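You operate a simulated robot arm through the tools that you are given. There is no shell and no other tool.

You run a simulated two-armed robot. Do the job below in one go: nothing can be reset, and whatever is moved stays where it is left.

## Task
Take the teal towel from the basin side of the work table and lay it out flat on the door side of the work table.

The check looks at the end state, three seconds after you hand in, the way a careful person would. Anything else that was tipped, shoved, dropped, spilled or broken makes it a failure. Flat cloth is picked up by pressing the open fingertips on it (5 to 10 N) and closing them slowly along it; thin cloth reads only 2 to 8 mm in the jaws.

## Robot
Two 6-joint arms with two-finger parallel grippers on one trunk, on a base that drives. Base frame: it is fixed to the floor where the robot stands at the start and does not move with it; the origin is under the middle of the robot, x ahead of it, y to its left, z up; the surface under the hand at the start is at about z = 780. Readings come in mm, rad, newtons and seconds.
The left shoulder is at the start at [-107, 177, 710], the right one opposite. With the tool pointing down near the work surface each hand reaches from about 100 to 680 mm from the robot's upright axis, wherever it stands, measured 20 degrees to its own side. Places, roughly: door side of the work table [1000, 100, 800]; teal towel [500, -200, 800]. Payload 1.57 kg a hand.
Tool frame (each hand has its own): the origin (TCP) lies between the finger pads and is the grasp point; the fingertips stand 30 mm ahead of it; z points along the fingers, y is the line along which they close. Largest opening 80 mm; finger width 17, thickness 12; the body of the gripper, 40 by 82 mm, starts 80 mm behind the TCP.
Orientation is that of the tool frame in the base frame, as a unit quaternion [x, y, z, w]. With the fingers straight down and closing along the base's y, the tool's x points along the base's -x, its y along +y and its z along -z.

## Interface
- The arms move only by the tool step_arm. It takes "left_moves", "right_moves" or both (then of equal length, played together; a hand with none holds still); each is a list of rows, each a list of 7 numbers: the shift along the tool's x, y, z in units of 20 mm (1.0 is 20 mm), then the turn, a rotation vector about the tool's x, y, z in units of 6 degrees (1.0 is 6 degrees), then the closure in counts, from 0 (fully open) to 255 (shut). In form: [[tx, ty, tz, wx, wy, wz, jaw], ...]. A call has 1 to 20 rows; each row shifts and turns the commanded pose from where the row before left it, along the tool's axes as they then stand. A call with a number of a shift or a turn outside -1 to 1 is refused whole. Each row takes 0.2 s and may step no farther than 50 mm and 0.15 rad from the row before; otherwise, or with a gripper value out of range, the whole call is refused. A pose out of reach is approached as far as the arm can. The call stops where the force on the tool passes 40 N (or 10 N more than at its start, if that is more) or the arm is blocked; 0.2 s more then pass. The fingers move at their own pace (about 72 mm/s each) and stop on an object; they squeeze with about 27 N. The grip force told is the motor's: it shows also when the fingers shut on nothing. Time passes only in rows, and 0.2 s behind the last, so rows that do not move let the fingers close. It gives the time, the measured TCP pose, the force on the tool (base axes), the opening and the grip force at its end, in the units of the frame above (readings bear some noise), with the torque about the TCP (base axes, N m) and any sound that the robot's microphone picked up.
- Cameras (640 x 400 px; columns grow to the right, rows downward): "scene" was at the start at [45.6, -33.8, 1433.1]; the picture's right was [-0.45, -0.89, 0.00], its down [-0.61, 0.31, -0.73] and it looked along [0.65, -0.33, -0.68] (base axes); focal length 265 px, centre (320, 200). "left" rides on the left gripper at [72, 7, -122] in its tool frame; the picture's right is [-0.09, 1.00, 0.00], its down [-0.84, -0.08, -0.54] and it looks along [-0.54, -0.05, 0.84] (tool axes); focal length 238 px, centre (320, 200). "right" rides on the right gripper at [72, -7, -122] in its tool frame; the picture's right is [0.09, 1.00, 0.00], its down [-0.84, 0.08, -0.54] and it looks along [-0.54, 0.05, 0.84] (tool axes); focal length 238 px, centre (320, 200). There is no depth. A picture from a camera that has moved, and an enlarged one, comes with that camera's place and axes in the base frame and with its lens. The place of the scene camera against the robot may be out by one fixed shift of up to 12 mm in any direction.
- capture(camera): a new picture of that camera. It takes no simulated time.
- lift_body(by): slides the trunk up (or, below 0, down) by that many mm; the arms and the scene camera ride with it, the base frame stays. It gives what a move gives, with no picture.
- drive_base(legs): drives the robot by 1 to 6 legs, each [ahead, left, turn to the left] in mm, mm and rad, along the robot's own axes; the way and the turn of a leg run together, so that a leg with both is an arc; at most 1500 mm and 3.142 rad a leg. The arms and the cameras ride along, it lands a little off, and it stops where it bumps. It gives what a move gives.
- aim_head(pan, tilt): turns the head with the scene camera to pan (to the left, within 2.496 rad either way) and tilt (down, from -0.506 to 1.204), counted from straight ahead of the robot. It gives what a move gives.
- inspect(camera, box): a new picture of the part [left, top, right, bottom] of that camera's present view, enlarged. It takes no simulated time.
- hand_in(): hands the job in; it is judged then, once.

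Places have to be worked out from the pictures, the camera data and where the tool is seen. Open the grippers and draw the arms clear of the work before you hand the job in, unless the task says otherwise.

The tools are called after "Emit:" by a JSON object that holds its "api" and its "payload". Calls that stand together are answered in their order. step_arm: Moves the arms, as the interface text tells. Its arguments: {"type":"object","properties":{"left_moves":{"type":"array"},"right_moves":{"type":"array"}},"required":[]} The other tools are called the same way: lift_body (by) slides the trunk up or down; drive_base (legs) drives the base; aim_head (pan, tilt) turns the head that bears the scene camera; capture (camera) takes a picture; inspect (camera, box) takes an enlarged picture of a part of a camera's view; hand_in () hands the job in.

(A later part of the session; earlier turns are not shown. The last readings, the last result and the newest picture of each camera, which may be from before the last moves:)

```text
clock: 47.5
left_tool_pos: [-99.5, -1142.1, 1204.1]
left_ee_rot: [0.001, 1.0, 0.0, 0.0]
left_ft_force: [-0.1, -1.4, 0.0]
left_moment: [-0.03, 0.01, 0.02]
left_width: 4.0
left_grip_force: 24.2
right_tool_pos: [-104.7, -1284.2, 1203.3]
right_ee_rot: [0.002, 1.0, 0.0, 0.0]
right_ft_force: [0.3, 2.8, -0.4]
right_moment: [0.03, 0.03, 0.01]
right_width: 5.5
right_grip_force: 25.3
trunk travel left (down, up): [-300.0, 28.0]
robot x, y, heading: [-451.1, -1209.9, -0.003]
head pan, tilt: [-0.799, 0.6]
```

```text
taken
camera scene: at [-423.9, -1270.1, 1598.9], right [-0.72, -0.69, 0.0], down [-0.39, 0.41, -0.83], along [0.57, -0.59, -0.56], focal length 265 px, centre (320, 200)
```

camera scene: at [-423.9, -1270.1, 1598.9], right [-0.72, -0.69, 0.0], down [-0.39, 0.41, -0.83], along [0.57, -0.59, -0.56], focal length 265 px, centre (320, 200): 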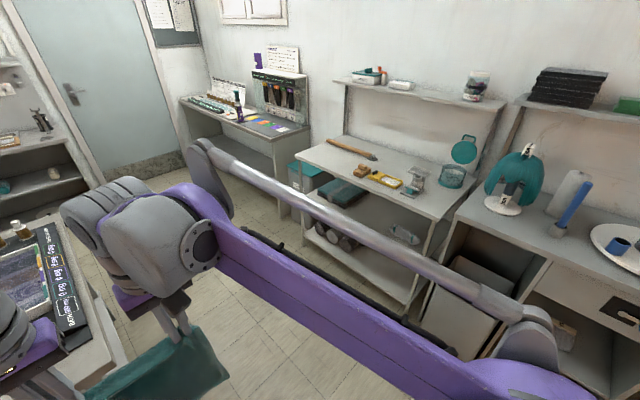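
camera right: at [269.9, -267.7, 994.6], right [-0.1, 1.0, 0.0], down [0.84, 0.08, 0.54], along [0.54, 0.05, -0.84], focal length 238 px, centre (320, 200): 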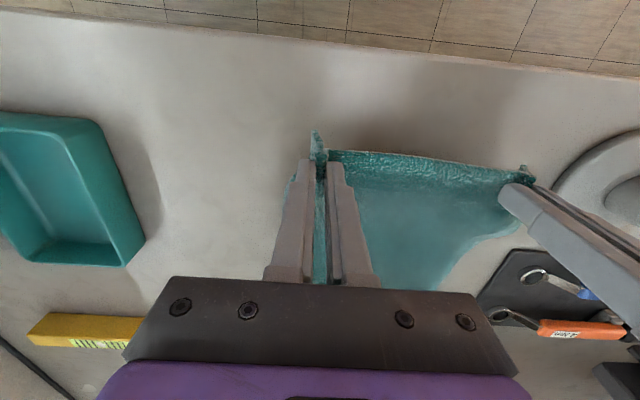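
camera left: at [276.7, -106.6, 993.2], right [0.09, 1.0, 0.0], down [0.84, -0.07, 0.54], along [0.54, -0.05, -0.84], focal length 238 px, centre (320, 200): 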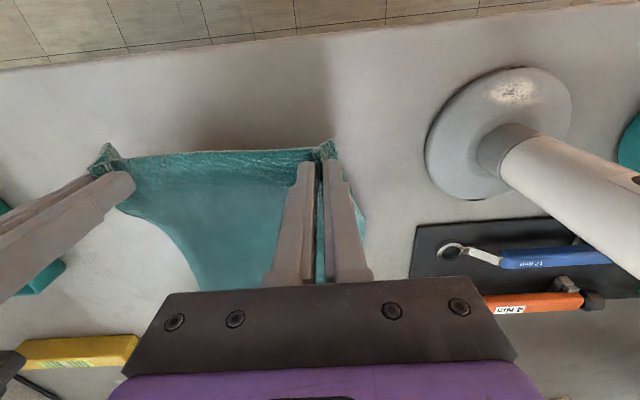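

The lane right of the table (y about -1080 to -2300) looks free, with the table's end edge at y≈-1078. I slide right to y≈-1660 and then drive forward past the table.

Emit:
{"api": "drive_base", "payload": {"legs": [[0, -450, 0], [1200, 0, 0]]}}

Emit:
{"api": "aim_head", "payload": {"pan": 0.5, "tilt": 0.6}}

Emit:
{"api": "capture", "payload": {"camera": "scene"}}

Emit:
{"api": "aim_head", "payload": {"pan": 1.4, "tilt": 0.6}}

Emit:
{"api": "capture", "payload": {"camera": "scene"}}

```text
clock: 57.7
left_tool_pos: [1116.8, -1598.8, 1203.3]
left_ee_rot: [0.004, 1.0, 0.0, 0.0]
left_ft_force: [0.2, -1.6, -0.5]
left_moment: [-0.09, 0.0, 0.0]
left_width: 3.7
left_grip_force: 24.8
right_tool_pos: [1108.0, -1741.7, 1203.4]
right_ee_rot: [0.004, 1.0, 0.0, 0.0]
right_ft_force: [-0.2, 1.8, -0.5]
right_moment: [0.07, -0.01, 0.01]
right_width: 5.8
right_grip_force: 26.3
trunk travel left (down, up): [-300.0, 28.0]
robot x, y, heading: [767.4, -1666.2, -0.013]
head pan, tilt: [-0.799, 0.6]
```

```text
clock: 59.2
left_tool_pos: [1115.4, -1599.0, 1203.1]
left_ee_rot: [0.005, 1.0, -0.001, 0.0]
left_ft_force: [1.3, -0.1, -0.1]
left_moment: [-0.01, 0.0, -0.01]
left_width: 3.8
left_grip_force: 25.0
right_tool_pos: [1107.9, -1741.6, 1203.1]
right_ee_rot: [0.004, 1.0, 0.0, 0.0]
right_ft_force: [0.1, 1.2, 0.4]
right_moment: [0.05, -0.02, 0.02]
right_width: 5.4
right_grip_force: 25.9
trunk travel left (down, up): [-300.0, 28.0]
robot x, y, heading: [768.5, -1664.1, -0.011]
head pan, tilt: [0.499, 0.6]
```

```text
taken
camera scene: at [806.5, -1620.8, 1598.9], right [0.47, -0.88, 0.0], down [-0.5, -0.27, -0.83], along [0.73, 0.39, -0.56], focal length 265 px, centre (320, 200)
```

scene: 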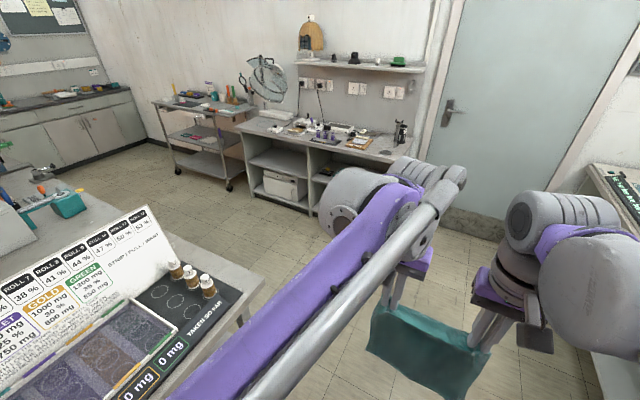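

```text
clock: 60.4
left_tool_pos: [1115.5, -1598.6, 1204.3]
left_ee_rot: [0.005, 1.0, 0.0, 0.0]
left_ft_force: [1.2, -2.1, 0.0]
left_moment: [-0.05, 0.05, 0.03]
left_width: 3.9
left_grip_force: 25.2
right_tool_pos: [1109.0, -1742.2, 1203.9]
right_ee_rot: [0.004, 1.0, -0.001, 0.001]
right_ft_force: [-0.1, 2.0, -0.5]
right_moment: [0.06, 0.01, 0.05]
right_width: 5.3
right_grip_force: 26.2
trunk travel left (down, up): [-300.0, 28.0]
robot x, y, heading: [767.9, -1665.0, -0.011]
head pan, tilt: [1.4, 0.6]
```

```text
taken
camera scene: at [744.4, -1575.4, 1598.9], right [0.98, -0.18, 0.0], down [-0.1, -0.56, -0.83], along [0.15, 0.81, -0.56], focal length 265 px, centre (320, 200)
```

scene: 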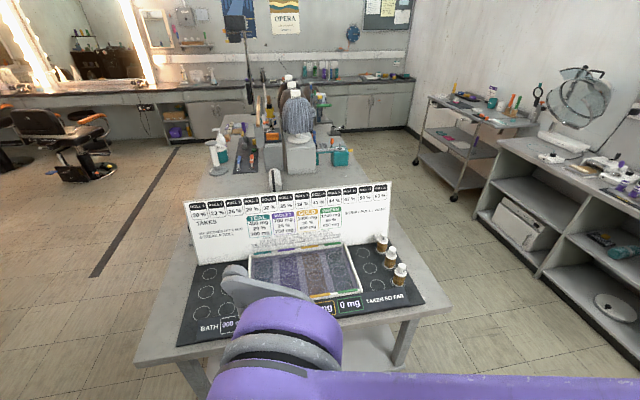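

The table's far edge is at x≈1288, and the floor behind it is free to about x=2550. I enlarge the view toward the door side of the table.

Emit:
{"api": "inspect", "payload": {"camera": "scene", "box": [190, 60, 430, 210]}}

```text
2.67 times, centred on (310, 135) of scene
camera zoom: at [744.4, -1575.4, 1598.9], right [0.98, -0.18, 0.0], down [-0.1, -0.56, -0.83], along [0.15, 0.81, -0.56], focal length 707 px, centre (347, 373)
```

zoom: 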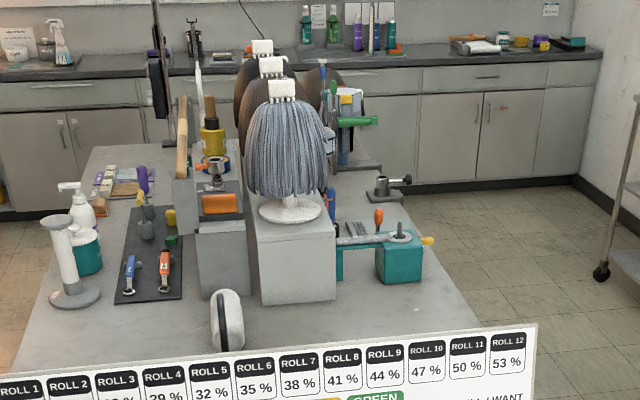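

The door half (x > 790) has a wig plinth and teal tool rest at y > -70, but the stretch between there and the dosing panel (y about -770) looks bare. I drive on past the table, move in a bit and turn round to face it.

Emit:
{"api": "drive_base", "payload": {"legs": [[1180, 0, 0], [0, 350, 0], [0, 0, 1.57], [0, 0, 1.57]]}}

Emit:
{"api": "aim_head", "payload": {"pan": -0.5, "tilt": 0.6}}

Emit:
{"api": "capture", "payload": {"camera": "scene"}}

```text
clock: 77.4
left_tool_pos: [1614.1, -1385.7, 1203.4]
left_ee_rot: [1.0, 0.0, -0.001, 0.0]
left_ft_force: [0.1, 3.3, -0.3]
left_moment: [0.06, -0.01, -0.06]
left_width: 3.7
left_grip_force: 24.2
right_tool_pos: [1620.6, -1242.6, 1203.4]
right_ee_rot: [1.0, 0.0, -0.001, 0.0]
right_ft_force: [-1.0, -2.3, 0.2]
right_moment: [-0.09, 0.0, -0.06]
right_width: 4.4
right_grip_force: 25.1
trunk travel left (down, up): [-300.0, 28.0]
robot x, y, heading: [1960.2, -1316.4, 3.137]
head pan, tilt: [1.4, 0.6]
```

```text
clock: 79.2
left_tool_pos: [1615.3, -1385.5, 1204.1]
left_ee_rot: [1.0, -0.001, -0.001, 0.0]
left_ft_force: [0.1, 2.9, 0.4]
left_moment: [0.08, -0.01, -0.07]
left_width: 3.9
left_grip_force: 24.7
right_tool_pos: [1620.3, -1242.9, 1204.4]
right_ee_rot: [1.0, -0.001, 0.0, 0.0]
right_ft_force: [0.8, -2.8, -0.6]
right_moment: [-0.07, 0.02, -0.05]
right_width: 4.6
right_grip_force: 24.6
trunk travel left (down, up): [-300.0, 28.0]
robot x, y, heading: [1963.7, -1317.0, 3.138]
head pan, tilt: [-0.499, 0.6]
```

```text
taken
camera scene: at [1932.8, -1270.7, 1598.9], right [0.48, 0.88, 0.0], down [0.5, -0.27, -0.83], along [-0.72, 0.4, -0.56], focal length 265 px, centre (320, 200)
```

scene: 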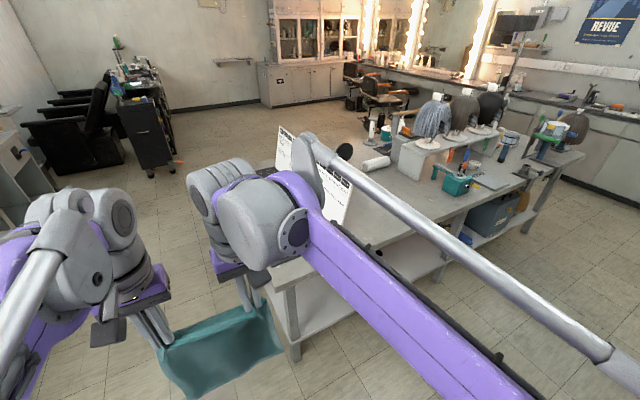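

Towel still held (3.9 and 4.6 mm). I slide sideways along the table to y about -420 and look at the door side head-on.

Emit:
{"api": "drive_base", "payload": {"legs": [[0, -900, 0]]}}

Emit:
{"api": "aim_head", "payload": {"pan": 0.0, "tilt": 0.7}}

Emit:
{"api": "capture", "payload": {"camera": "scene"}}

Emit:
{"api": "aim_head", "payload": {"pan": -0.7, "tilt": 0.7}}

Emit:
{"api": "capture", "payload": {"camera": "scene"}}

```text
clock: 87.6
left_tool_pos: [1617.5, -477.7, 1203.8]
left_ee_rot: [1.0, -0.002, 0.0, 0.0]
left_ft_force: [0.3, 2.9, 0.4]
left_moment: [0.09, -0.01, -0.09]
left_width: 3.7
left_grip_force: 24.1
right_tool_pos: [1623.2, -336.1, 1203.2]
right_ee_rot: [1.0, -0.001, 0.0, 0.0]
right_ft_force: [-0.2, -3.6, 0.2]
right_moment: [-0.1, 0.01, -0.05]
right_width: 4.4
right_grip_force: 25.2
trunk travel left (down, up): [-300.0, 28.0]
robot x, y, heading: [1967.0, -407.4, 3.139]
head pan, tilt: [-0.499, 0.6]
```

```text
clock: 88.5
left_tool_pos: [1616.8, -478.6, 1203.8]
left_ee_rot: [1.0, -0.003, 0.0, 0.0]
left_ft_force: [0.4, 2.6, -0.5]
left_moment: [0.09, 0.01, -0.04]
left_width: 3.4
left_grip_force: 24.8
right_tool_pos: [1622.8, -335.2, 1203.3]
right_ee_rot: [1.0, -0.003, 0.0, 0.0]
right_ft_force: [0.2, -3.6, 0.2]
right_moment: [-0.04, 0.02, -0.07]
right_width: 4.2
right_grip_force: 24.9
trunk travel left (down, up): [-300.0, 28.0]
robot x, y, heading: [1967.8, -408.3, 3.141]
head pan, tilt: [0.0, 0.7]
```

```text
taken
camera scene: at [1928.5, -405.0, 1590.3], right [0.01, 1.0, 0.0], down [0.64, 0.0, -0.77], along [-0.77, 0.0, -0.64], focal length 265 px, centre (320, 200)
```

scene: 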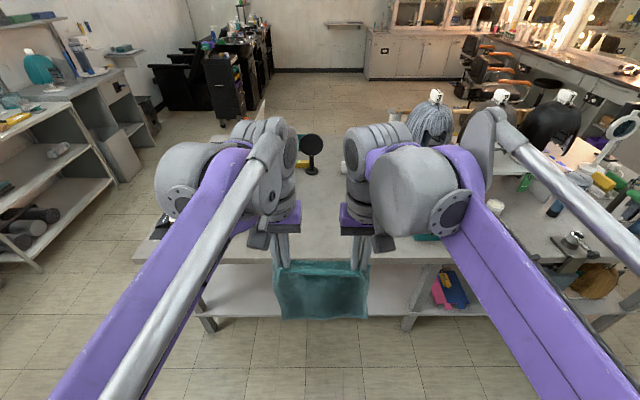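

```text
clock: 89.6
left_tool_pos: [1617.4, -477.5, 1205.8]
left_ee_rot: [1.0, -0.002, 0.0, 0.001]
left_ft_force: [-0.3, 2.2, 0.1]
left_moment: [0.11, 0.0, -0.05]
left_width: 3.6
left_grip_force: 24.4
right_tool_pos: [1623.3, -334.2, 1203.1]
right_ee_rot: [1.0, -0.002, 0.0, 0.0]
right_ft_force: [0.2, -3.0, -0.4]
right_moment: [-0.11, -0.01, -0.03]
right_width: 4.5
right_grip_force: 25.3
trunk travel left (down, up): [-300.0, 28.0]
robot x, y, heading: [1968.2, -409.9, 3.137]
head pan, tilt: [-0.7, 0.7]
```

```text
taken
camera scene: at [1948.7, -350.5, 1590.2], right [0.65, 0.76, 0.0], down [0.49, -0.42, -0.76], along [-0.58, 0.49, -0.64], focal length 265 px, centre (320, 200)
```

scene: 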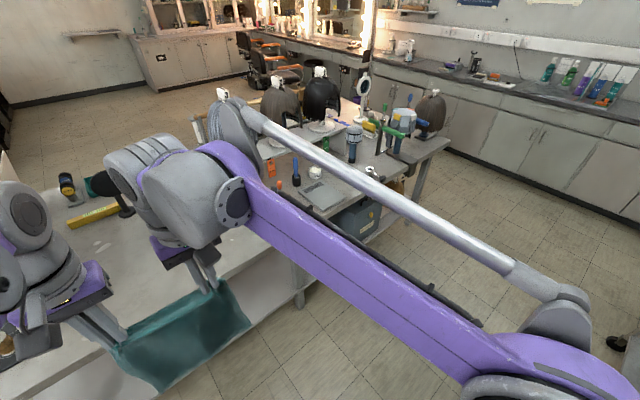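

I check the tabletop ahead with the wrist cameras, which look forward and down over the door side.

Emit:
{"api": "capture", "payload": {"camera": "left"}}

Emit:
{"api": "capture", "payload": {"camera": "right"}}

```text
taken
camera left: at [1690.1, -484.7, 1323.5], right [-0.1, -1.0, 0.0], down [-0.84, 0.08, 0.54], along [-0.54, 0.05, -0.84], focal length 238 px, centre (320, 200)
```

left: 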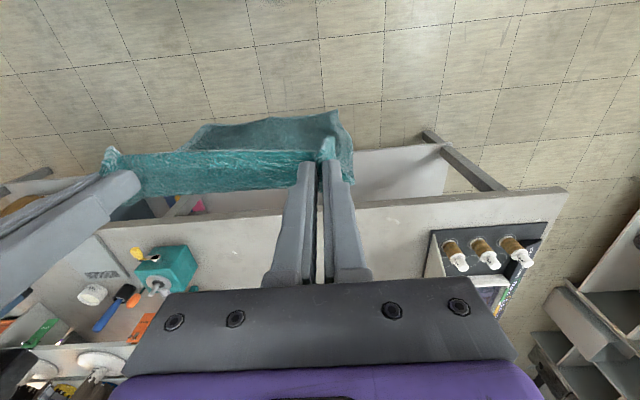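

```text
taken
camera right: at [1694.0, -328.6, 1324.8], right [0.09, -1.0, 0.0], down [-0.84, -0.07, 0.54], along [-0.54, -0.05, -0.84], focal length 238 px, centre (320, 200)
```

right: 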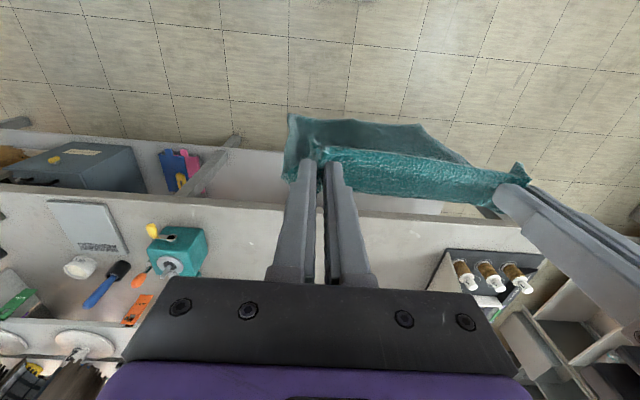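

The table between the teal tool rest (y > -20) and the dosing mat (y < -770) is bare, so I will lay the towel around [1090,-405], fully on the door half. I drive forward to bring the robot to about x=1610, keeping the same stand-off as on the other side.

Emit:
{"api": "drive_base", "payload": {"legs": [[355, 0, 0]]}}

Emit:
{"api": "capture", "payload": {"camera": "left"}}

Emit:
{"api": "capture", "payload": {"camera": "right"}}

Emit:
{"api": "aim_head", "payload": {"pan": 0.0, "tilt": 0.9}}

Emit:
{"api": "capture", "payload": {"camera": "scene"}}

```text
clock: 91.9
left_tool_pos: [1264.2, -473.7, 1202.8]
left_ee_rot: [1.0, -0.004, 0.0, 0.0]
left_ft_force: [0.2, 2.3, 0.1]
left_moment: [0.06, 0.04, -0.07]
left_width: 3.5
left_grip_force: 23.8
right_tool_pos: [1269.9, -330.2, 1203.2]
right_ee_rot: [1.0, -0.004, 0.001, -0.001]
right_ft_force: [0.7, -2.1, -0.3]
right_moment: [-0.07, -0.03, -0.06]
right_width: 4.6
right_grip_force: 25.0
trunk travel left (down, up): [-300.0, 28.0]
robot x, y, heading: [1613.2, -408.8, 3.132]
head pan, tilt: [-0.7, 0.7]
```

```text
taken
camera left: at [1335.1, -481.3, 1323.4], right [-0.1, -0.99, 0.0], down [-0.84, 0.08, 0.54], along [-0.54, 0.05, -0.84], focal length 238 px, centre (320, 200)
```

left: 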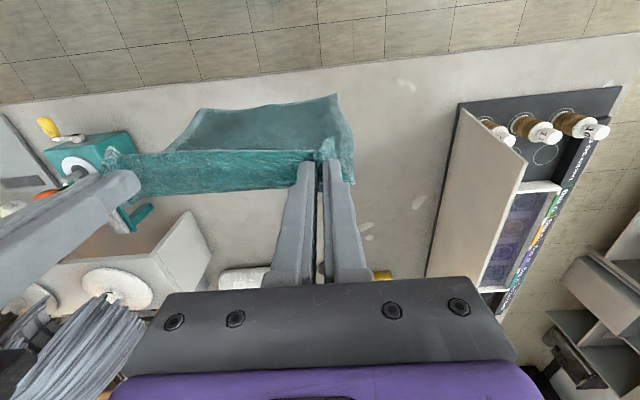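

```text
taken
camera right: at [1339.6, -325.2, 1324.7], right [0.08, -1.0, 0.0], down [-0.84, -0.07, 0.54], along [-0.54, -0.05, -0.84], focal length 238 px, centre (320, 200)
```

right: 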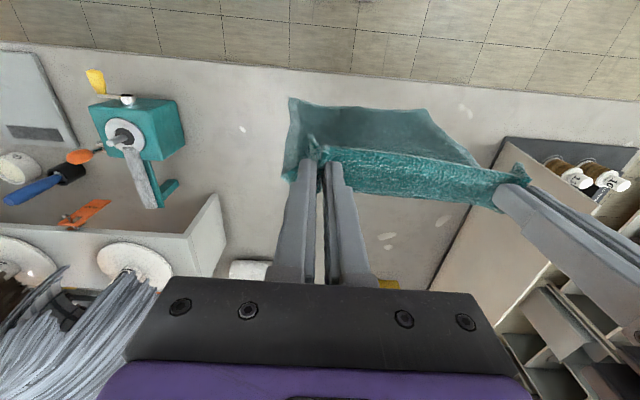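

```text
clock: 92.9
left_tool_pos: [1262.4, -474.3, 1204.1]
left_ee_rot: [1.0, -0.004, 0.001, 0.0]
left_ft_force: [0.9, 2.8, -0.3]
left_moment: [0.05, 0.01, -0.08]
left_width: 3.6
left_grip_force: 24.7
right_tool_pos: [1268.2, -330.5, 1204.1]
right_ee_rot: [1.0, -0.005, 0.0, 0.0]
right_ft_force: [0.5, -2.7, 0.3]
right_moment: [-0.1, -0.01, -0.05]
right_width: 4.3
right_grip_force: 25.0
trunk travel left (down, up): [-300.0, 28.0]
robot x, y, heading: [1610.8, -407.9, 3.133]
head pan, tilt: [0.0, 0.901]
```

```text
taken
camera scene: at [1582.8, -402.6, 1574.1], right [0.01, 1.0, 0.0], down [0.78, -0.01, -0.62], along [-0.62, 0.01, -0.78], focal length 265 px, centre (320, 200)
```

scene: 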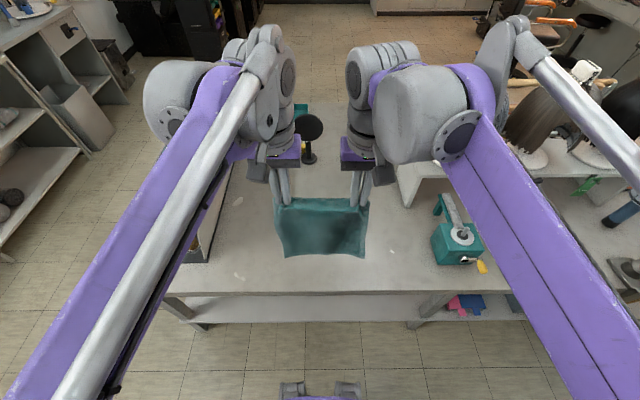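

The table edge is at x≈1297 and the area ahead is clear apart from a few pale flecks. I enlarge those to be sure they are only marks.

Emit:
{"api": "inspect", "payload": {"camera": "left", "box": [320, 60, 480, 260]}}

Emit:
{"api": "inspect", "payload": {"camera": "scene", "box": [220, 160, 420, 300]}}

```text
2.00 times, centred on (400, 160) of left
camera zoom: at [1334.8, -481.3, 1323.6], right [-0.1, -0.99, 0.0], down [-0.84, 0.08, 0.54], along [-0.54, 0.05, -0.84], focal length 477 px, centre (160, 280)
```

zoom: 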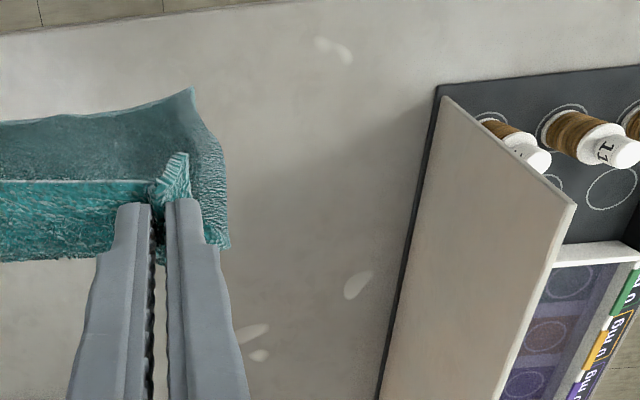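

```text
2.86 times, centred on (320, 230) of scene
camera zoom: at [1582.8, -402.6, 1574.1], right [0.01, 1.0, 0.0], down [0.78, -0.01, -0.62], along [-0.62, 0.01, -0.78], focal length 757 px, centre (320, 114)
```

zoom: 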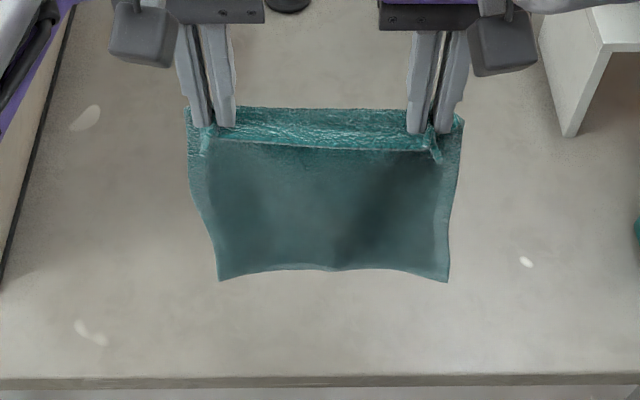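

The flecks are flat stains, and the towel hangs straight with its hem margin toward the robot. I move 35 mm closer to the table and use the last 28 mm of trunk lift to ease the forward reach.

Emit:
{"api": "drive_base", "payload": {"legs": [[35, 0, 0]]}}

Emit:
{"api": "lift_body", "payload": {"by": 26}}

```text
clock: 93.8
left_tool_pos: [1230.6, -474.7, 1203.2]
left_ee_rot: [1.0, -0.005, -0.001, 0.0]
left_ft_force: [0.2, 2.4, -0.5]
left_moment: [0.06, 0.04, -0.1]
left_width: 3.5
left_grip_force: 24.8
right_tool_pos: [1238.3, -331.1, 1204.4]
right_ee_rot: [1.0, -0.004, -0.001, 0.0]
right_ft_force: [0.7, -2.8, -0.6]
right_moment: [-0.07, 0.01, -0.06]
right_width: 4.3
right_grip_force: 25.0
trunk travel left (down, up): [-300.0, 28.0]
robot x, y, heading: [1578.0, -408.7, 3.138]
head pan, tilt: [0.0, 0.901]
```

```text
clock: 94.5
left_tool_pos: [1227.5, -474.1, 1229.9]
left_ee_rot: [1.0, -0.004, 0.0, 0.0]
left_ft_force: [-0.3, 2.1, -0.2]
left_moment: [0.07, -0.02, -0.03]
left_width: 3.6
left_grip_force: 24.9
right_tool_pos: [1233.6, -329.8, 1229.0]
right_ee_rot: [1.0, -0.004, 0.0, 0.0]
right_ft_force: [-0.2, -2.4, -0.5]
right_moment: [-0.05, 0.06, -0.06]
right_width: 4.5
right_grip_force: 24.8
trunk travel left (down, up): [-326.0, 2.0]
robot x, y, heading: [1575.2, -403.7, 3.132]
head pan, tilt: [0.0, 0.901]
```

Now I lower the hands to about z=1105 while reaching forward to x≈958, so the towel's lower edge hovers just over the table.

Emit:
{"api": "step_arm", "payload": {"left_moves": [[-0.4, 0, 0.7, 0, 0, 0, 255], [-0.6, 0, 0.7, 0, 0, 0, 255], [-0.7, 0, 0.7, 0, 0, 0, 255], [-0.7, 0, 0.7, 0, 0, 0, 255], [-0.75, 0, 0.7, 0, 0, 0, 255], [-0.75, 0, 0.7, 0, 0, 0, 255], [-0.75, 0, 0.7, 0, 0, 0, 255], [-0.75, 0, 0.7, 0, 0, 0, 255], [-0.75, 0, 0.65, 0, 0, 0, 255], [-0.75, 0, 0, 0, 0, 0, 255], [-0.75, 0, 0, 0, 0, 0, 255], [-0.75, 0, 0, 0, 0, 0, 255], [-0.75, 0, 0, 0, 0, 0, 255], [-0.7, 0, 0, 0, 0, 0, 255], [-0.7, 0, 0, 0, 0, 0, 255], [-0.7, 0, 0, 0, 0, 0, 255], [-0.7, 0, 0, 0, 0, 0, 255], [-0.6, 0, 0, 0, 0, 0, 255], [-0.5, 0, 0, 0, 0, 0, 255], [-0.3, 0, 0, 0, 0, 0, 255]], "right_moves": [[-0.4, 0, 0.7, 0, 0, 0, 255], [-0.6, 0, 0.7, 0, 0, 0, 255], [-0.7, 0, 0.7, 0, 0, 0, 255], [-0.7, 0, 0.7, 0, 0, 0, 255], [-0.75, 0, 0.7, 0, 0, 0, 255], [-0.75, 0, 0.7, 0, 0, 0, 255], [-0.75, 0, 0.7, 0, 0, 0, 255], [-0.75, 0, 0.7, 0, 0, 0, 255], [-0.75, 0, 0.65, 0, 0, 0, 255], [-0.75, 0, 0, 0, 0, 0, 255], [-0.75, 0, 0, 0, 0, 0, 255], [-0.75, 0, 0, 0, 0, 0, 255], [-0.75, 0, 0, 0, 0, 0, 255], [-0.7, 0, 0, 0, 0, 0, 255], [-0.7, 0, 0, 0, 0, 0, 255], [-0.7, 0, 0, 0, 0, 0, 255], [-0.7, 0, 0, 0, 0, 0, 255], [-0.6, 0, 0, 0, 0, 0, 255], [-0.5, 0, 0, 0, 0, 0, 255], [-0.3, 0, 0, 0, 0, 0, 255]]}}

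Emit:
{"api": "capture", "payload": {"camera": "scene"}}

Emit:
{"api": "capture", "payload": {"camera": "left"}}

```text
clock: 98.7
left_tool_pos: [961.8, -470.8, 1106.1]
left_ee_rot: [1.0, -0.004, 0.001, 0.0]
left_ft_force: [0.3, 3.3, -1.1]
left_moment: [0.09, 0.0, -0.09]
left_width: 3.5
left_grip_force: 24.2
right_tool_pos: [967.7, -326.9, 1103.8]
right_ee_rot: [1.0, -0.004, 0.0, 0.0]
right_ft_force: [0.7, -2.7, -0.7]
right_moment: [-0.09, -0.01, -0.04]
right_width: 4.3
right_grip_force: 25.0
trunk travel left (down, up): [-326.0, 2.0]
robot x, y, heading: [1580.1, -407.6, 3.133]
head pan, tilt: [0.0, 0.901]
```

```text
taken
camera scene: at [1550.2, -402.4, 1600.0], right [0.01, 1.0, 0.0], down [0.78, -0.01, -0.62], along [-0.62, 0.01, -0.78], focal length 265 px, centre (320, 200)
```

scene: 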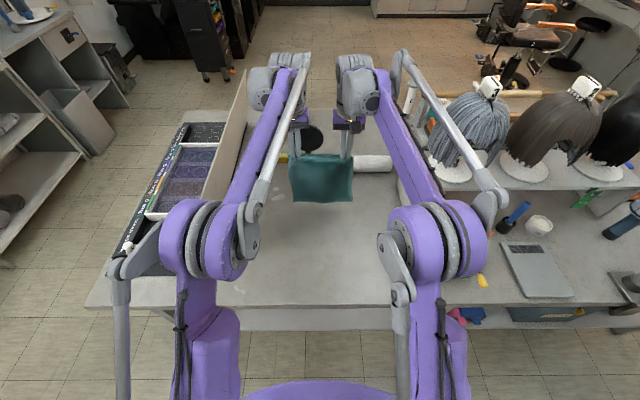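

```text
taken
camera left: at [1033.3, -478.6, 1225.1], right [-0.1, -0.99, 0.0], down [-0.84, 0.08, 0.54], along [-0.54, 0.05, -0.84], focal length 238 px, centre (320, 200)
```

left: 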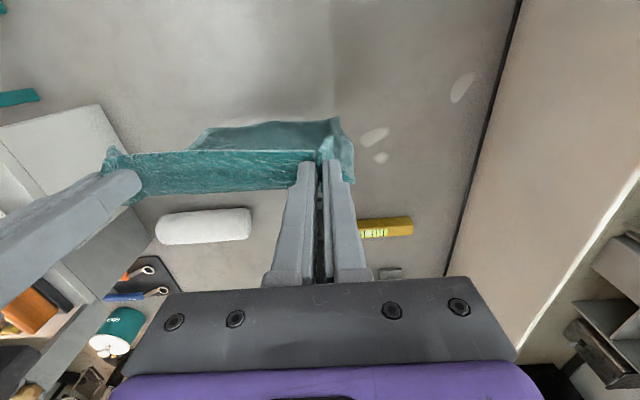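

The towel's lower edge is now at about x=928, z=800, leaning slightly forward. I lower it until the edge touches, then draw the hands back toward the robot while lowering, so the cloth lays itself down.

Emit:
{"api": "step_arm", "payload": {"left_moves": [[0.05, 0, 0.45, 0, 0, 0, 255], [0.05, 0, 0.45, 0, 0, 0, 255], [0.05, 0, 0.45, 0, 0, 0, 255], [0.05, 0, 0.45, 0, 0, 0, 255], [0.6, 0, 0.5, 0, 0, 0, 255], [0.6, 0, 0.45, 0, 0, 0, 255], [0.55, 0, 0.45, 0, 0, 0, 255], [0.55, 0, 0.45, 0, 0, 0, 255]], "right_moves": [[0.05, 0, 0.45, 0, 0, 0, 255], [0.05, 0, 0.45, 0, 0, 0, 255], [0.05, 0, 0.45, 0, 0, 0, 255], [0.05, 0, 0.45, 0, 0, 0, 255], [0.6, 0, 0.5, 0, 0, 0, 255], [0.6, 0, 0.45, 0, 0, 0, 255], [0.55, 0, 0.45, 0, 0, 0, 255], [0.55, 0, 0.45, 0, 0, 0, 255]]}}

Emit:
{"api": "inspect", "payload": {"camera": "scene", "box": [220, 100, 420, 240]}}

Emit:
{"api": "capture", "payload": {"camera": "left"}}

```text
clock: 100.5
left_tool_pos: [1014.8, -470.1, 1030.0]
left_ee_rot: [1.0, -0.005, 0.0, 0.0]
left_ft_force: [0.9, 2.1, -0.4]
left_moment: [0.03, 0.03, -0.03]
left_width: 3.5
left_grip_force: 24.9
right_tool_pos: [1019.8, -328.0, 1032.5]
right_ee_rot: [1.0, -0.003, 0.001, 0.0]
right_ft_force: [1.2, -1.3, 0.3]
right_moment: [-0.07, 0.0, -0.06]
right_width: 4.2
right_grip_force: 24.4
trunk travel left (down, up): [-326.0, 2.0]
robot x, y, heading: [1576.3, -403.3, 3.13]
head pan, tilt: [0.0, 0.901]
```

```text
2.86 times, centred on (320, 170) of scene
camera zoom: at [1551.5, -402.5, 1600.0], right [0.01, 1.0, 0.0], down [0.78, -0.01, -0.62], along [-0.62, 0.01, -0.78], focal length 757 px, centre (320, 286)
```

zoom: 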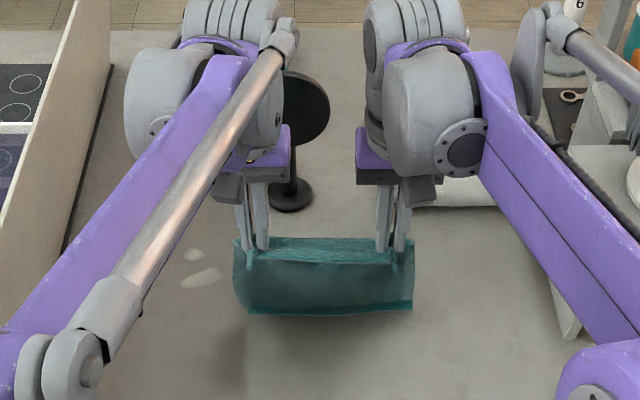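

```text
taken
camera left: at [1086.5, -477.5, 1151.2], right [-0.1, -0.99, 0.0], down [-0.84, 0.08, 0.54], along [-0.54, 0.05, -0.84], focal length 238 px, centre (320, 200)
```

left: 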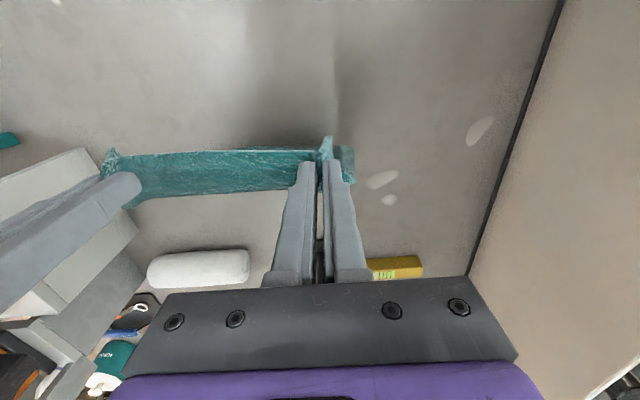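

The hem has touched down and is trailing forward under the hands as wanted. I continue the same back-and-down path.

Emit:
{"api": "step_arm", "payload": {"left_moves": [[0.55, 0, 0.45, 0, 0, 0, 255], [0.55, 0, 0.45, 0, 0, 0, 255], [0.55, 0, 0.45, 0, 0, 0, 255], [0.5, 0, 0.45, 0, 0, 0, 255], [0.5, 0, 0.5, 0, 0, 0, 255], [0.5, 0, 0.5, 0, 0, 0, 255], [0.5, 0, 0.5, 0, 0, 0, 255], [0.45, 0, 0.5, 0, 0, 0, 255], [0.45, 0, 0.5, 0, 0, 0, 255]], "right_moves": [[0.55, 0, 0.45, 0, 0, 0, 255], [0.55, 0, 0.45, 0, 0, 0, 255], [0.55, 0, 0.45, 0, 0, 0, 255], [0.5, 0, 0.45, 0, 0, 0, 255], [0.5, 0, 0.5, 0, 0, 0, 255], [0.5, 0, 0.5, 0, 0, 0, 255], [0.5, 0, 0.5, 0, 0, 0, 255], [0.45, 0, 0.5, 0, 0, 0, 255], [0.45, 0, 0.5, 0, 0, 0, 255]]}}

Emit:
{"api": "inspect", "payload": {"camera": "scene", "box": [220, 130, 420, 270]}}

Emit:
{"api": "capture", "payload": {"camera": "left"}}

Emit:
{"api": "capture", "payload": {"camera": "right"}}

```text
clock: 102.5
left_tool_pos: [1103.8, -472.1, 947.7]
left_ee_rot: [1.0, -0.004, 0.0, 0.0]
left_ft_force: [-0.6, 1.6, 0.6]
left_moment: [0.02, 0.01, -0.08]
left_width: 3.5
left_grip_force: 24.4
right_tool_pos: [1107.4, -330.3, 946.4]
right_ee_rot: [1.0, -0.004, -0.001, 0.0]
right_ft_force: [-1.1, -1.5, 0.6]
right_moment: [-0.04, -0.03, -0.04]
right_width: 4.5
right_grip_force: 24.9
trunk travel left (down, up): [-326.0, 2.0]
robot x, y, heading: [1577.4, -407.1, 3.131]
head pan, tilt: [0.0, 0.901]
```

```text
2.86 times, centred on (320, 200) of scene
camera zoom: at [1550.8, -402.5, 1600.0], right [0.01, 1.0, 0.0], down [0.78, -0.01, -0.62], along [-0.62, 0.01, -0.78], focal length 757 px, centre (320, 200)
```

zoom: 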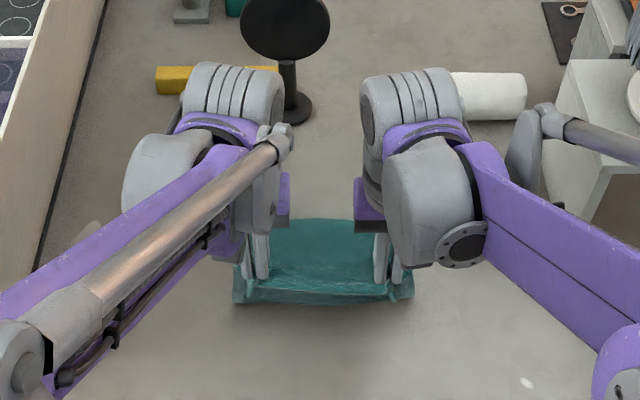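

```text
taken
camera left: at [1175.5, -479.0, 1067.0], right [-0.1, -0.99, 0.0], down [-0.84, 0.08, 0.54], along [-0.54, 0.05, -0.84], focal length 238 px, centre (320, 200)
```

left: 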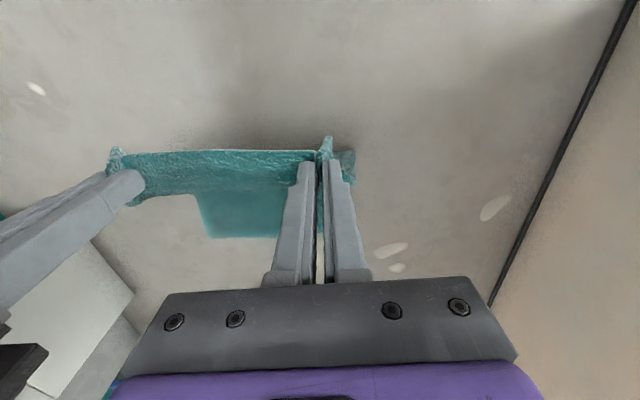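

```text
taken
camera right: at [1179.2, -324.3, 1066.2], right [0.08, -1.0, 0.0], down [-0.84, -0.07, 0.54], along [-0.54, -0.05, -0.84], focal length 238 px, centre (320, 200)
```

right: 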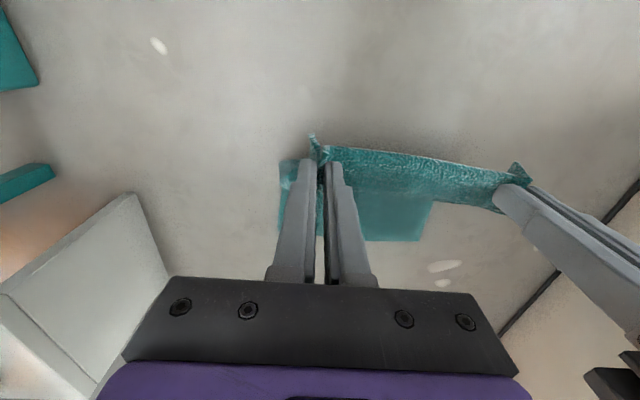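

The far hem lies at x≈931 and the cloth is settling well. I finish the back-and-down path to just above the table.

Emit:
{"api": "step_arm", "payload": {"left_moves": [[0.55, 0, 0.6, 0, 0, 0, 255], [0.55, 0, 0.6, 0, 0, 0, 255], [0.55, 0, 0.6, 0, 0, 0, 255], [0.55, 0, 0.6, 0, 0, 0, 255], [0.5, 0, 0.6, 0, 0, 0, 255], [0.5, 0, 0.6, 0, 0, 0, 255], [0.45, 0, 0.6, 0, 0, 0, 255], [0.4, 0, 0.6, 0, 0, 0, 255], [0.35, 0, 0.6, 0, 0, 0, 255], [0.3, 0, 0.5, 0, 0, 0, 255], [0.25, 0, 0.4, 0, 0, 0, 255]], "right_moves": [[0.55, 0, 0.6, 0, 0, 0, 255], [0.55, 0, 0.6, 0, 0, 0, 255], [0.55, 0, 0.6, 0, 0, 0, 255], [0.55, 0, 0.6, 0, 0, 0, 255], [0.5, 0, 0.6, 0, 0, 0, 255], [0.5, 0, 0.6, 0, 0, 0, 255], [0.45, 0, 0.6, 0, 0, 0, 255], [0.4, 0, 0.6, 0, 0, 0, 255], [0.35, 0, 0.6, 0, 0, 0, 255], [0.3, 0, 0.5, 0, 0, 0, 255], [0.25, 0, 0.4, 0, 0, 0, 255]]}}

Emit:
{"api": "inspect", "payload": {"camera": "scene", "box": [220, 150, 420, 290]}}

Emit:
{"api": "capture", "payload": {"camera": "left"}}

Emit:
{"api": "capture", "payload": {"camera": "right"}}

```text
clock: 104.9
left_tool_pos: [1200.9, -473.0, 818.5]
left_ee_rot: [1.0, -0.005, 0.0, 0.0]
left_ft_force: [0.1, 3.0, 0.6]
left_moment: [0.09, -0.01, -0.06]
left_width: 3.4
left_grip_force: 24.5
right_tool_pos: [1210.1, -330.0, 816.9]
right_ee_rot: [1.0, -0.003, -0.001, 0.0]
right_ft_force: [0.2, -2.4, -0.5]
right_moment: [-0.09, -0.02, -0.05]
right_width: 4.4
right_grip_force: 25.2
trunk travel left (down, up): [-326.0, 2.0]
robot x, y, heading: [1580.6, -407.6, 3.135]
head pan, tilt: [0.0, 0.901]
```

```text
2.86 times, centred on (320, 220) of scene
camera zoom: at [1550.5, -402.3, 1600.0], right [0.01, 1.0, 0.0], down [0.78, -0.01, -0.62], along [-0.62, 0.0, -0.78], focal length 757 px, centre (320, 143)
```

zoom: 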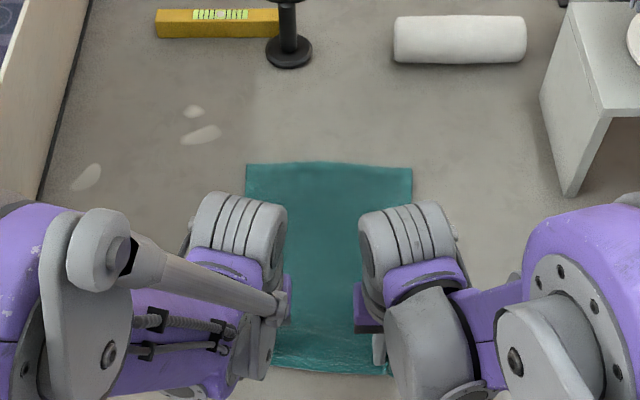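

```text
taken
camera left: at [1273.4, -479.9, 939.5], right [-0.1, -0.99, 0.0], down [-0.84, 0.08, 0.54], along [-0.54, 0.05, -0.84], focal length 238 px, centre (320, 200)
```

left: 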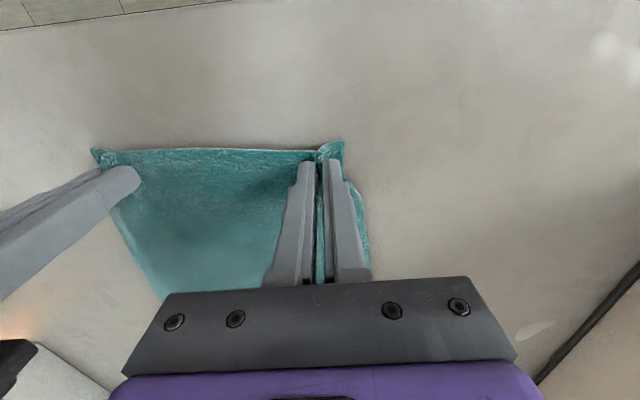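

```text
taken
camera right: at [1280.2, -323.6, 938.8], right [0.08, -1.0, 0.0], down [-0.84, -0.07, 0.54], along [-0.54, -0.05, -0.84], focal length 238 px, centre (320, 200)
```

right: 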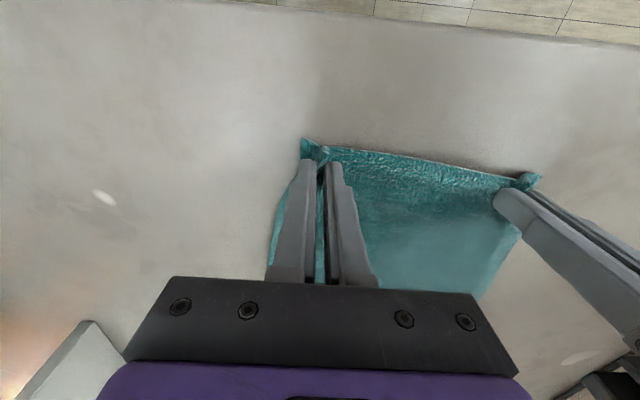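

The towel lies nearly flat from x≈933 to the hands. I pull back a few millimetres to take out slack and lower the fingertips toward the table.

Emit:
{"api": "step_arm", "payload": {"left_moves": [[0.15, 0, 0.05, 0, 0, 0, 255], [0.15, 0, 0.05, 0, 0, 0, 255], [0.15, 0, 0.05, 0, 0, 0, 255], [0, 0, 0.05, 0, 0, 0, 255], [0, 0, 0, 0, 0, 0, 255]], "right_moves": [[0.1, 0, 0.05, 0, 0, 0, 255], [0.1, 0, 0.05, 0, 0, 0, 255], [0, 0, 0.05, 0, 0, 0, 255], [0, 0, 0, 0, 0, 0, 255], [0, 0, 0, 0, 0, 0, 255]]}}

```text
clock: 106.1
left_tool_pos: [1211.4, -471.2, 816.6]
left_ee_rot: [1.0, -0.005, 0.0, 0.0]
left_ft_force: [0.0, 0.4, 0.0]
left_moment: [0.01, -0.03, -0.06]
left_width: 3.6
left_grip_force: 24.5
right_tool_pos: [1212.9, -329.9, 816.2]
right_ee_rot: [1.0, -0.004, 0.0, 0.0]
right_ft_force: [-0.2, 0.0, 0.1]
right_moment: [-0.02, 0.02, -0.05]
right_width: 4.5
right_grip_force: 24.6
trunk travel left (down, up): [-326.0, 2.0]
robot x, y, heading: [1579.7, -406.0, 3.133]
head pan, tilt: [0.0, 0.901]
```

No contact yet at z≈816. I lower by another 2 mm and read the force.

Emit:
{"api": "step_arm", "payload": {"left_moves": [[0, 0, 0.05, 0, 0, 0, 255], [0, 0, 0.05, 0, 0, 0, 255], [0, 0, 0, 0, 0, 0, 255]], "right_moves": [[0, 0, 0.05, 0, 0, 0, 255], [0, 0, 0.05, 0, 0, 0, 255], [0, 0, 0, 0, 0, 0, 255]]}}

```text
clock: 106.9
left_tool_pos: [1211.5, -472.2, 813.5]
left_ee_rot: [1.0, -0.005, -0.001, -0.001]
left_ft_force: [-0.7, 2.0, 6.3]
left_moment: [0.06, 0.01, -0.07]
left_width: 3.7
left_grip_force: 23.9
right_tool_pos: [1213.0, -331.2, 815.9]
right_ee_rot: [1.0, -0.003, 0.0, 0.001]
right_ft_force: [0.9, -1.2, 0.8]
right_moment: [-0.01, -0.02, -0.03]
right_width: 4.1
right_grip_force: 25.0
trunk travel left (down, up): [-326.0, 2.0]
robot x, y, heading: [1580.2, -407.5, 3.135]
head pan, tilt: [0.0, 0.901]
```

The left tips press 6 N already; the right needs a little more, so I lower the right by 1 mm.

Emit:
{"api": "step_arm", "payload": {"right_moves": [[0, 0, 0.05, 0, 0, 0, 255], [0, 0, 0.0, 0, 0, 0, 255]], "left_moves": [[0, 0, 0, 0, 0, 0, 255], [0, 0, 0, 0, 0, 0, 255]]}}

```text
clock: 107.5
left_tool_pos: [1210.2, -473.4, 813.6]
left_ee_rot: [1.0, -0.005, 0.001, 0.0]
left_ft_force: [-0.8, 2.2, 6.0]
left_moment: [0.08, 0.03, -0.08]
left_width: 3.4
left_grip_force: 24.3
right_tool_pos: [1212.9, -329.9, 814.4]
right_ee_rot: [1.0, -0.003, -0.001, -0.001]
right_ft_force: [0.4, -1.3, 3.6]
right_moment: [-0.02, 0.01, -0.1]
right_width: 4.3
right_grip_force: 25.5
trunk travel left (down, up): [-326.0, 2.0]
robot x, y, heading: [1578.7, -408.3, 3.129]
head pan, tilt: [0.0, 0.901]
```

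Both press gently. I open the fingers slowly while keeping contact, so they spread the gathered fold back outward.

Emit:
{"api": "step_arm", "payload": {"left_moves": [[0, 0, 0.01, 0, 0, 0, 244], [0, 0, 0, 0, 0, 0, 236], [0, 0, 0, 0, 0, 0, 228], [0, 0, 0, 0, 0, 0, 220], [0, 0, 0, 0, 0, 0, 212], [0, 0, 0, 0, 0, 0, 204], [0, 0, 0, 0, 0, 0, 196], [0, 0, 0, 0, 0, 0, 188]], "right_moves": [[0, 0, 0.02, 0, 0, 0, 244], [0, 0, 0, 0, 0, 0, 236], [0, 0, 0, 0, 0, 0, 228], [0, 0, 0, 0, 0, 0, 220], [0, 0, 0, 0, 0, 0, 212], [0, 0, 0, 0, 0, 0, 204], [0, 0, 0, 0, 0, 0, 196], [0, 0, 0, 0, 0, 0, 188]]}}

Emit:
{"api": "capture", "payload": {"camera": "left"}}

Emit:
{"api": "capture", "payload": {"camera": "right"}}

```text
clock: 109.3
left_tool_pos: [1210.5, -473.7, 814.3]
left_ee_rot: [1.0, -0.005, 0.0, 0.0]
left_ft_force: [-0.7, 0.5, 10.6]
left_moment: [-0.02, 0.03, 0.02]
left_width: 18.8
left_grip_force: 0.2
right_tool_pos: [1211.8, -331.1, 813.3]
right_ee_rot: [1.0, -0.004, 0.0, 0.0]
right_ft_force: [0.5, 0.3, 5.1]
right_moment: [-0.01, -0.04, -0.04]
right_width: 19.6
right_grip_force: 0.1
trunk travel left (down, up): [-326.0, 2.0]
robot x, y, heading: [1578.3, -404.9, 3.129]
head pan, tilt: [0.0, 0.901]
```

```text
taken
camera left: at [1283.9, -480.3, 933.0], right [-0.1, -0.99, 0.0], down [-0.84, 0.08, 0.54], along [-0.54, 0.05, -0.84], focal length 238 px, centre (320, 200)
```

left: 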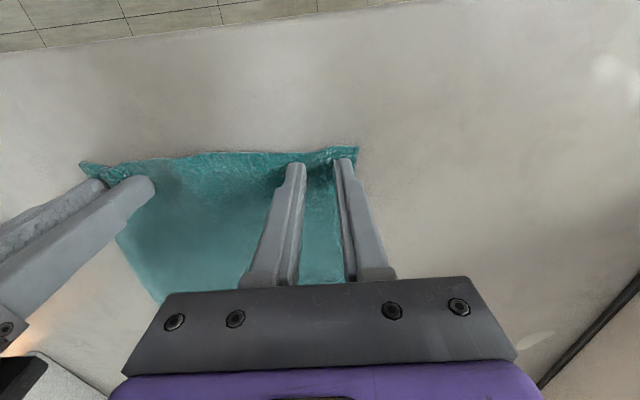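

```text
taken
camera right: at [1283.7, -325.1, 934.6], right [0.08, -1.0, 0.0], down [-0.84, -0.07, 0.54], along [-0.54, -0.05, -0.84], focal length 238 px, centre (320, 200)
```

right: 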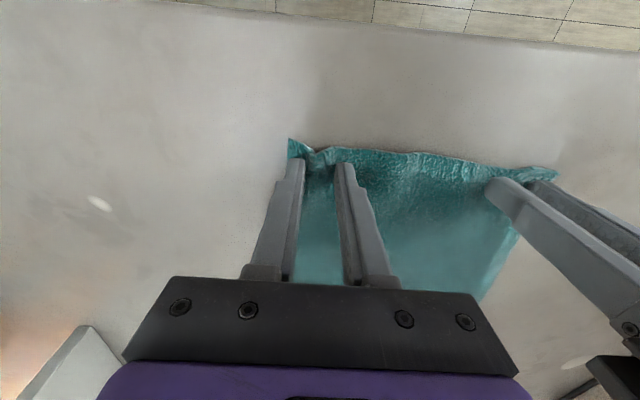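

The folds are opening out. I go on opening while also moving each hand outward at the same rate, so the outer fingers stretch the edge to full width.

Emit:
{"api": "step_arm", "payload": {"left_moves": [[0, 0.07, 0, 0, 0, 0, 180], [0, 0.07, 0, 0, 0, 0, 172], [0, 0.07, 0, 0, 0, 0, 164], [0, 0.07, 0, 0, 0, 0, 156], [0, 0.07, 0, 0, 0, 0, 148], [0, 0.07, 0, 0, 0, 0, 140]], "right_moves": [[0, -0.07, 0.01, 0, 0, 0, 180], [0, -0.07, 0, 0, 0, 0, 172], [0, -0.07, 0, 0, 0, 0, 164], [0, -0.07, 0, 0, 0, 0, 156], [0, -0.07, 0, 0, 0, 0, 148], [0, -0.07, 0, 0, 0, 0, 140]]}}

Emit:
{"api": "capture", "payload": {"camera": "left"}}

Emit:
{"api": "capture", "payload": {"camera": "right"}}

```text
clock: 110.7
left_tool_pos: [1211.7, -481.1, 813.6]
left_ee_rot: [1.0, -0.004, 0.0, 0.0]
left_ft_force: [0.3, 0.1, 7.1]
left_moment: [0.04, 0.03, 0.01]
left_width: 32.9
left_grip_force: 0.1
right_tool_pos: [1212.3, -323.0, 813.4]
right_ee_rot: [1.0, -0.004, 0.001, 0.0]
right_ft_force: [0.3, 0.1, 2.7]
right_moment: [-0.01, -0.01, 0.02]
right_width: 34.7
right_grip_force: 0.0
trunk travel left (down, up): [-326.0, 2.0]
robot x, y, heading: [1577.3, -405.2, 3.13]
head pan, tilt: [0.0, 0.901]
```

```text
taken
camera left: at [1284.0, -488.7, 933.0], right [-0.1, -0.99, 0.0], down [-0.84, 0.08, 0.54], along [-0.54, 0.05, -0.84], focal length 238 px, centre (320, 200)
```

left: 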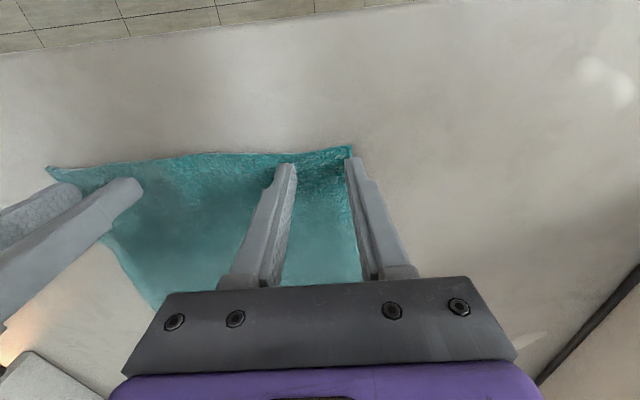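

```text
taken
camera right: at [1283.6, -316.8, 935.1], right [0.08, -1.0, 0.0], down [-0.84, -0.07, 0.54], along [-0.54, -0.05, -0.84], focal length 238 px, centre (320, 200)
```

right: 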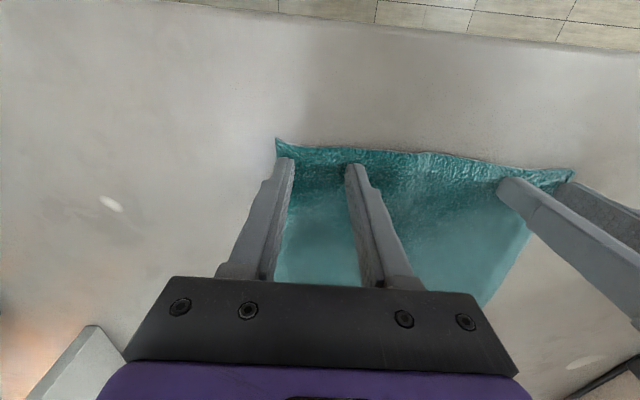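

The folds have opened out and the near edge spans about y -505 to -292, close to its full 220 mm. I lift both hands straight up slowly and look at the result.

Emit:
{"api": "step_arm", "payload": {"left_moves": [[0, 0, -0.1, 0, 0, 0, 140], [0, 0, -0.2, 0, 0, 0, 140], [0, 0, -0.4, 0, 0, 0, 140], [0, 0, -0.6, 0, 0, 0, 140], [0, 0, -0.8, 0, 0, 0, 140], [0, 0, -0.8, 0, 0, 0, 140], [0, 0, -0.8, 0, 0, 0, 140], [0, 0, -0.8, 0, 0, 0, 140], [0, 0, -0.8, 0, 0, 0, 140], [0, 0, -0.8, 0, 0, 0, 140], [0, 0, -0.8, 0, 0, 0, 140], [0, 0, -0.8, 0, 0, 0, 140]], "right_moves": [[0, 0, -0.1, 0, 0, 0, 140], [0, 0, -0.2, 0, 0, 0, 140], [0, 0, -0.4, 0, 0, 0, 140], [0, 0, -0.6, 0, 0, 0, 140], [0, 0, -0.8, 0, 0, 0, 140], [0, 0, -0.8, 0, 0, 0, 140], [0, 0, -0.8, 0, 0, 0, 140], [0, 0, -0.8, 0, 0, 0, 140], [0, 0, -0.8, 0, 0, 0, 140], [0, 0, -0.8, 0, 0, 0, 140], [0, 0, -0.8, 0, 0, 0, 140], [0, 0, -0.8, 0, 0, 0, 140]]}}

Emit:
{"api": "capture", "payload": {"camera": "left"}}

Emit:
{"api": "capture", "payload": {"camera": "right"}}

Emit:
{"api": "inspect", "payload": {"camera": "scene", "box": [220, 150, 420, 290]}}

```text
clock: 113.3
left_tool_pos: [1211.8, -482.9, 967.1]
left_ee_rot: [1.0, -0.004, 0.0, 0.0]
left_ft_force: [0.3, 0.5, -0.6]
left_moment: [0.0, 0.03, 0.03]
left_width: 36.2
left_grip_force: 0.2
right_tool_pos: [1213.1, -321.7, 966.8]
right_ee_rot: [1.0, -0.004, 0.0, 0.001]
right_ft_force: [-0.4, -0.2, -0.7]
right_moment: [0.04, 0.05, 0.04]
right_width: 36.2
right_grip_force: 0.0
trunk travel left (down, up): [-326.0, 2.0]
robot x, y, heading: [1575.9, -409.1, 3.129]
head pan, tilt: [0.0, 0.901]
```

```text
taken
camera left: at [1283.0, -489.6, 1087.3], right [-0.1, -0.99, 0.0], down [-0.84, 0.08, 0.54], along [-0.54, 0.05, -0.84], focal length 238 px, centre (320, 200)
```

left: 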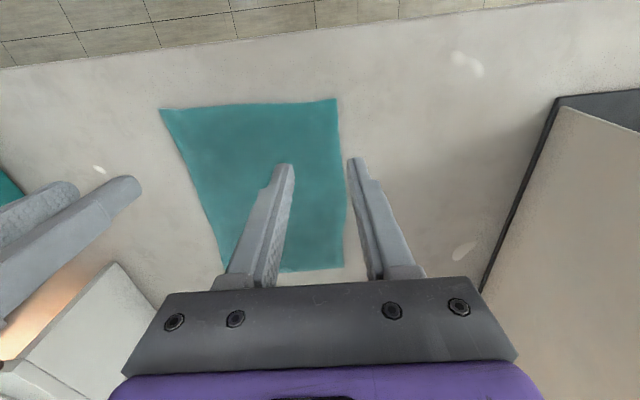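

```text
taken
camera right: at [1283.3, -315.6, 1087.8], right [0.08, -1.0, 0.0], down [-0.84, -0.07, 0.54], along [-0.54, -0.05, -0.84], focal length 238 px, centre (320, 200)
```

right: 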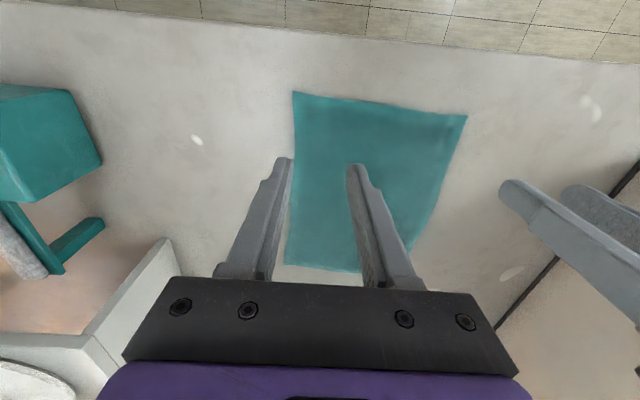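

```text
2.86 times, centred on (320, 220) of scene
camera zoom: at [1551.2, -402.4, 1600.0], right [0.01, 1.0, 0.0], down [0.78, -0.01, -0.62], along [-0.62, 0.01, -0.78], focal length 757 px, centre (320, 143)
```

zoom: 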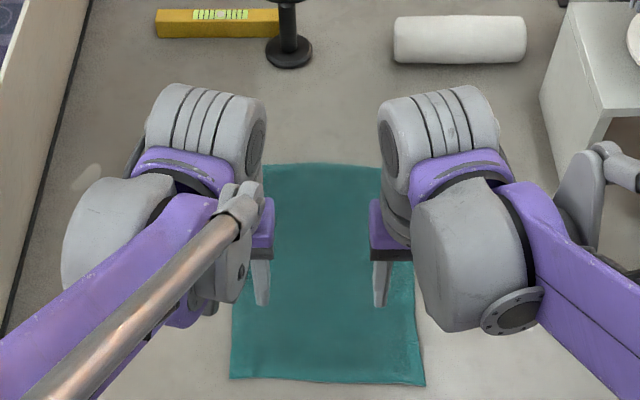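

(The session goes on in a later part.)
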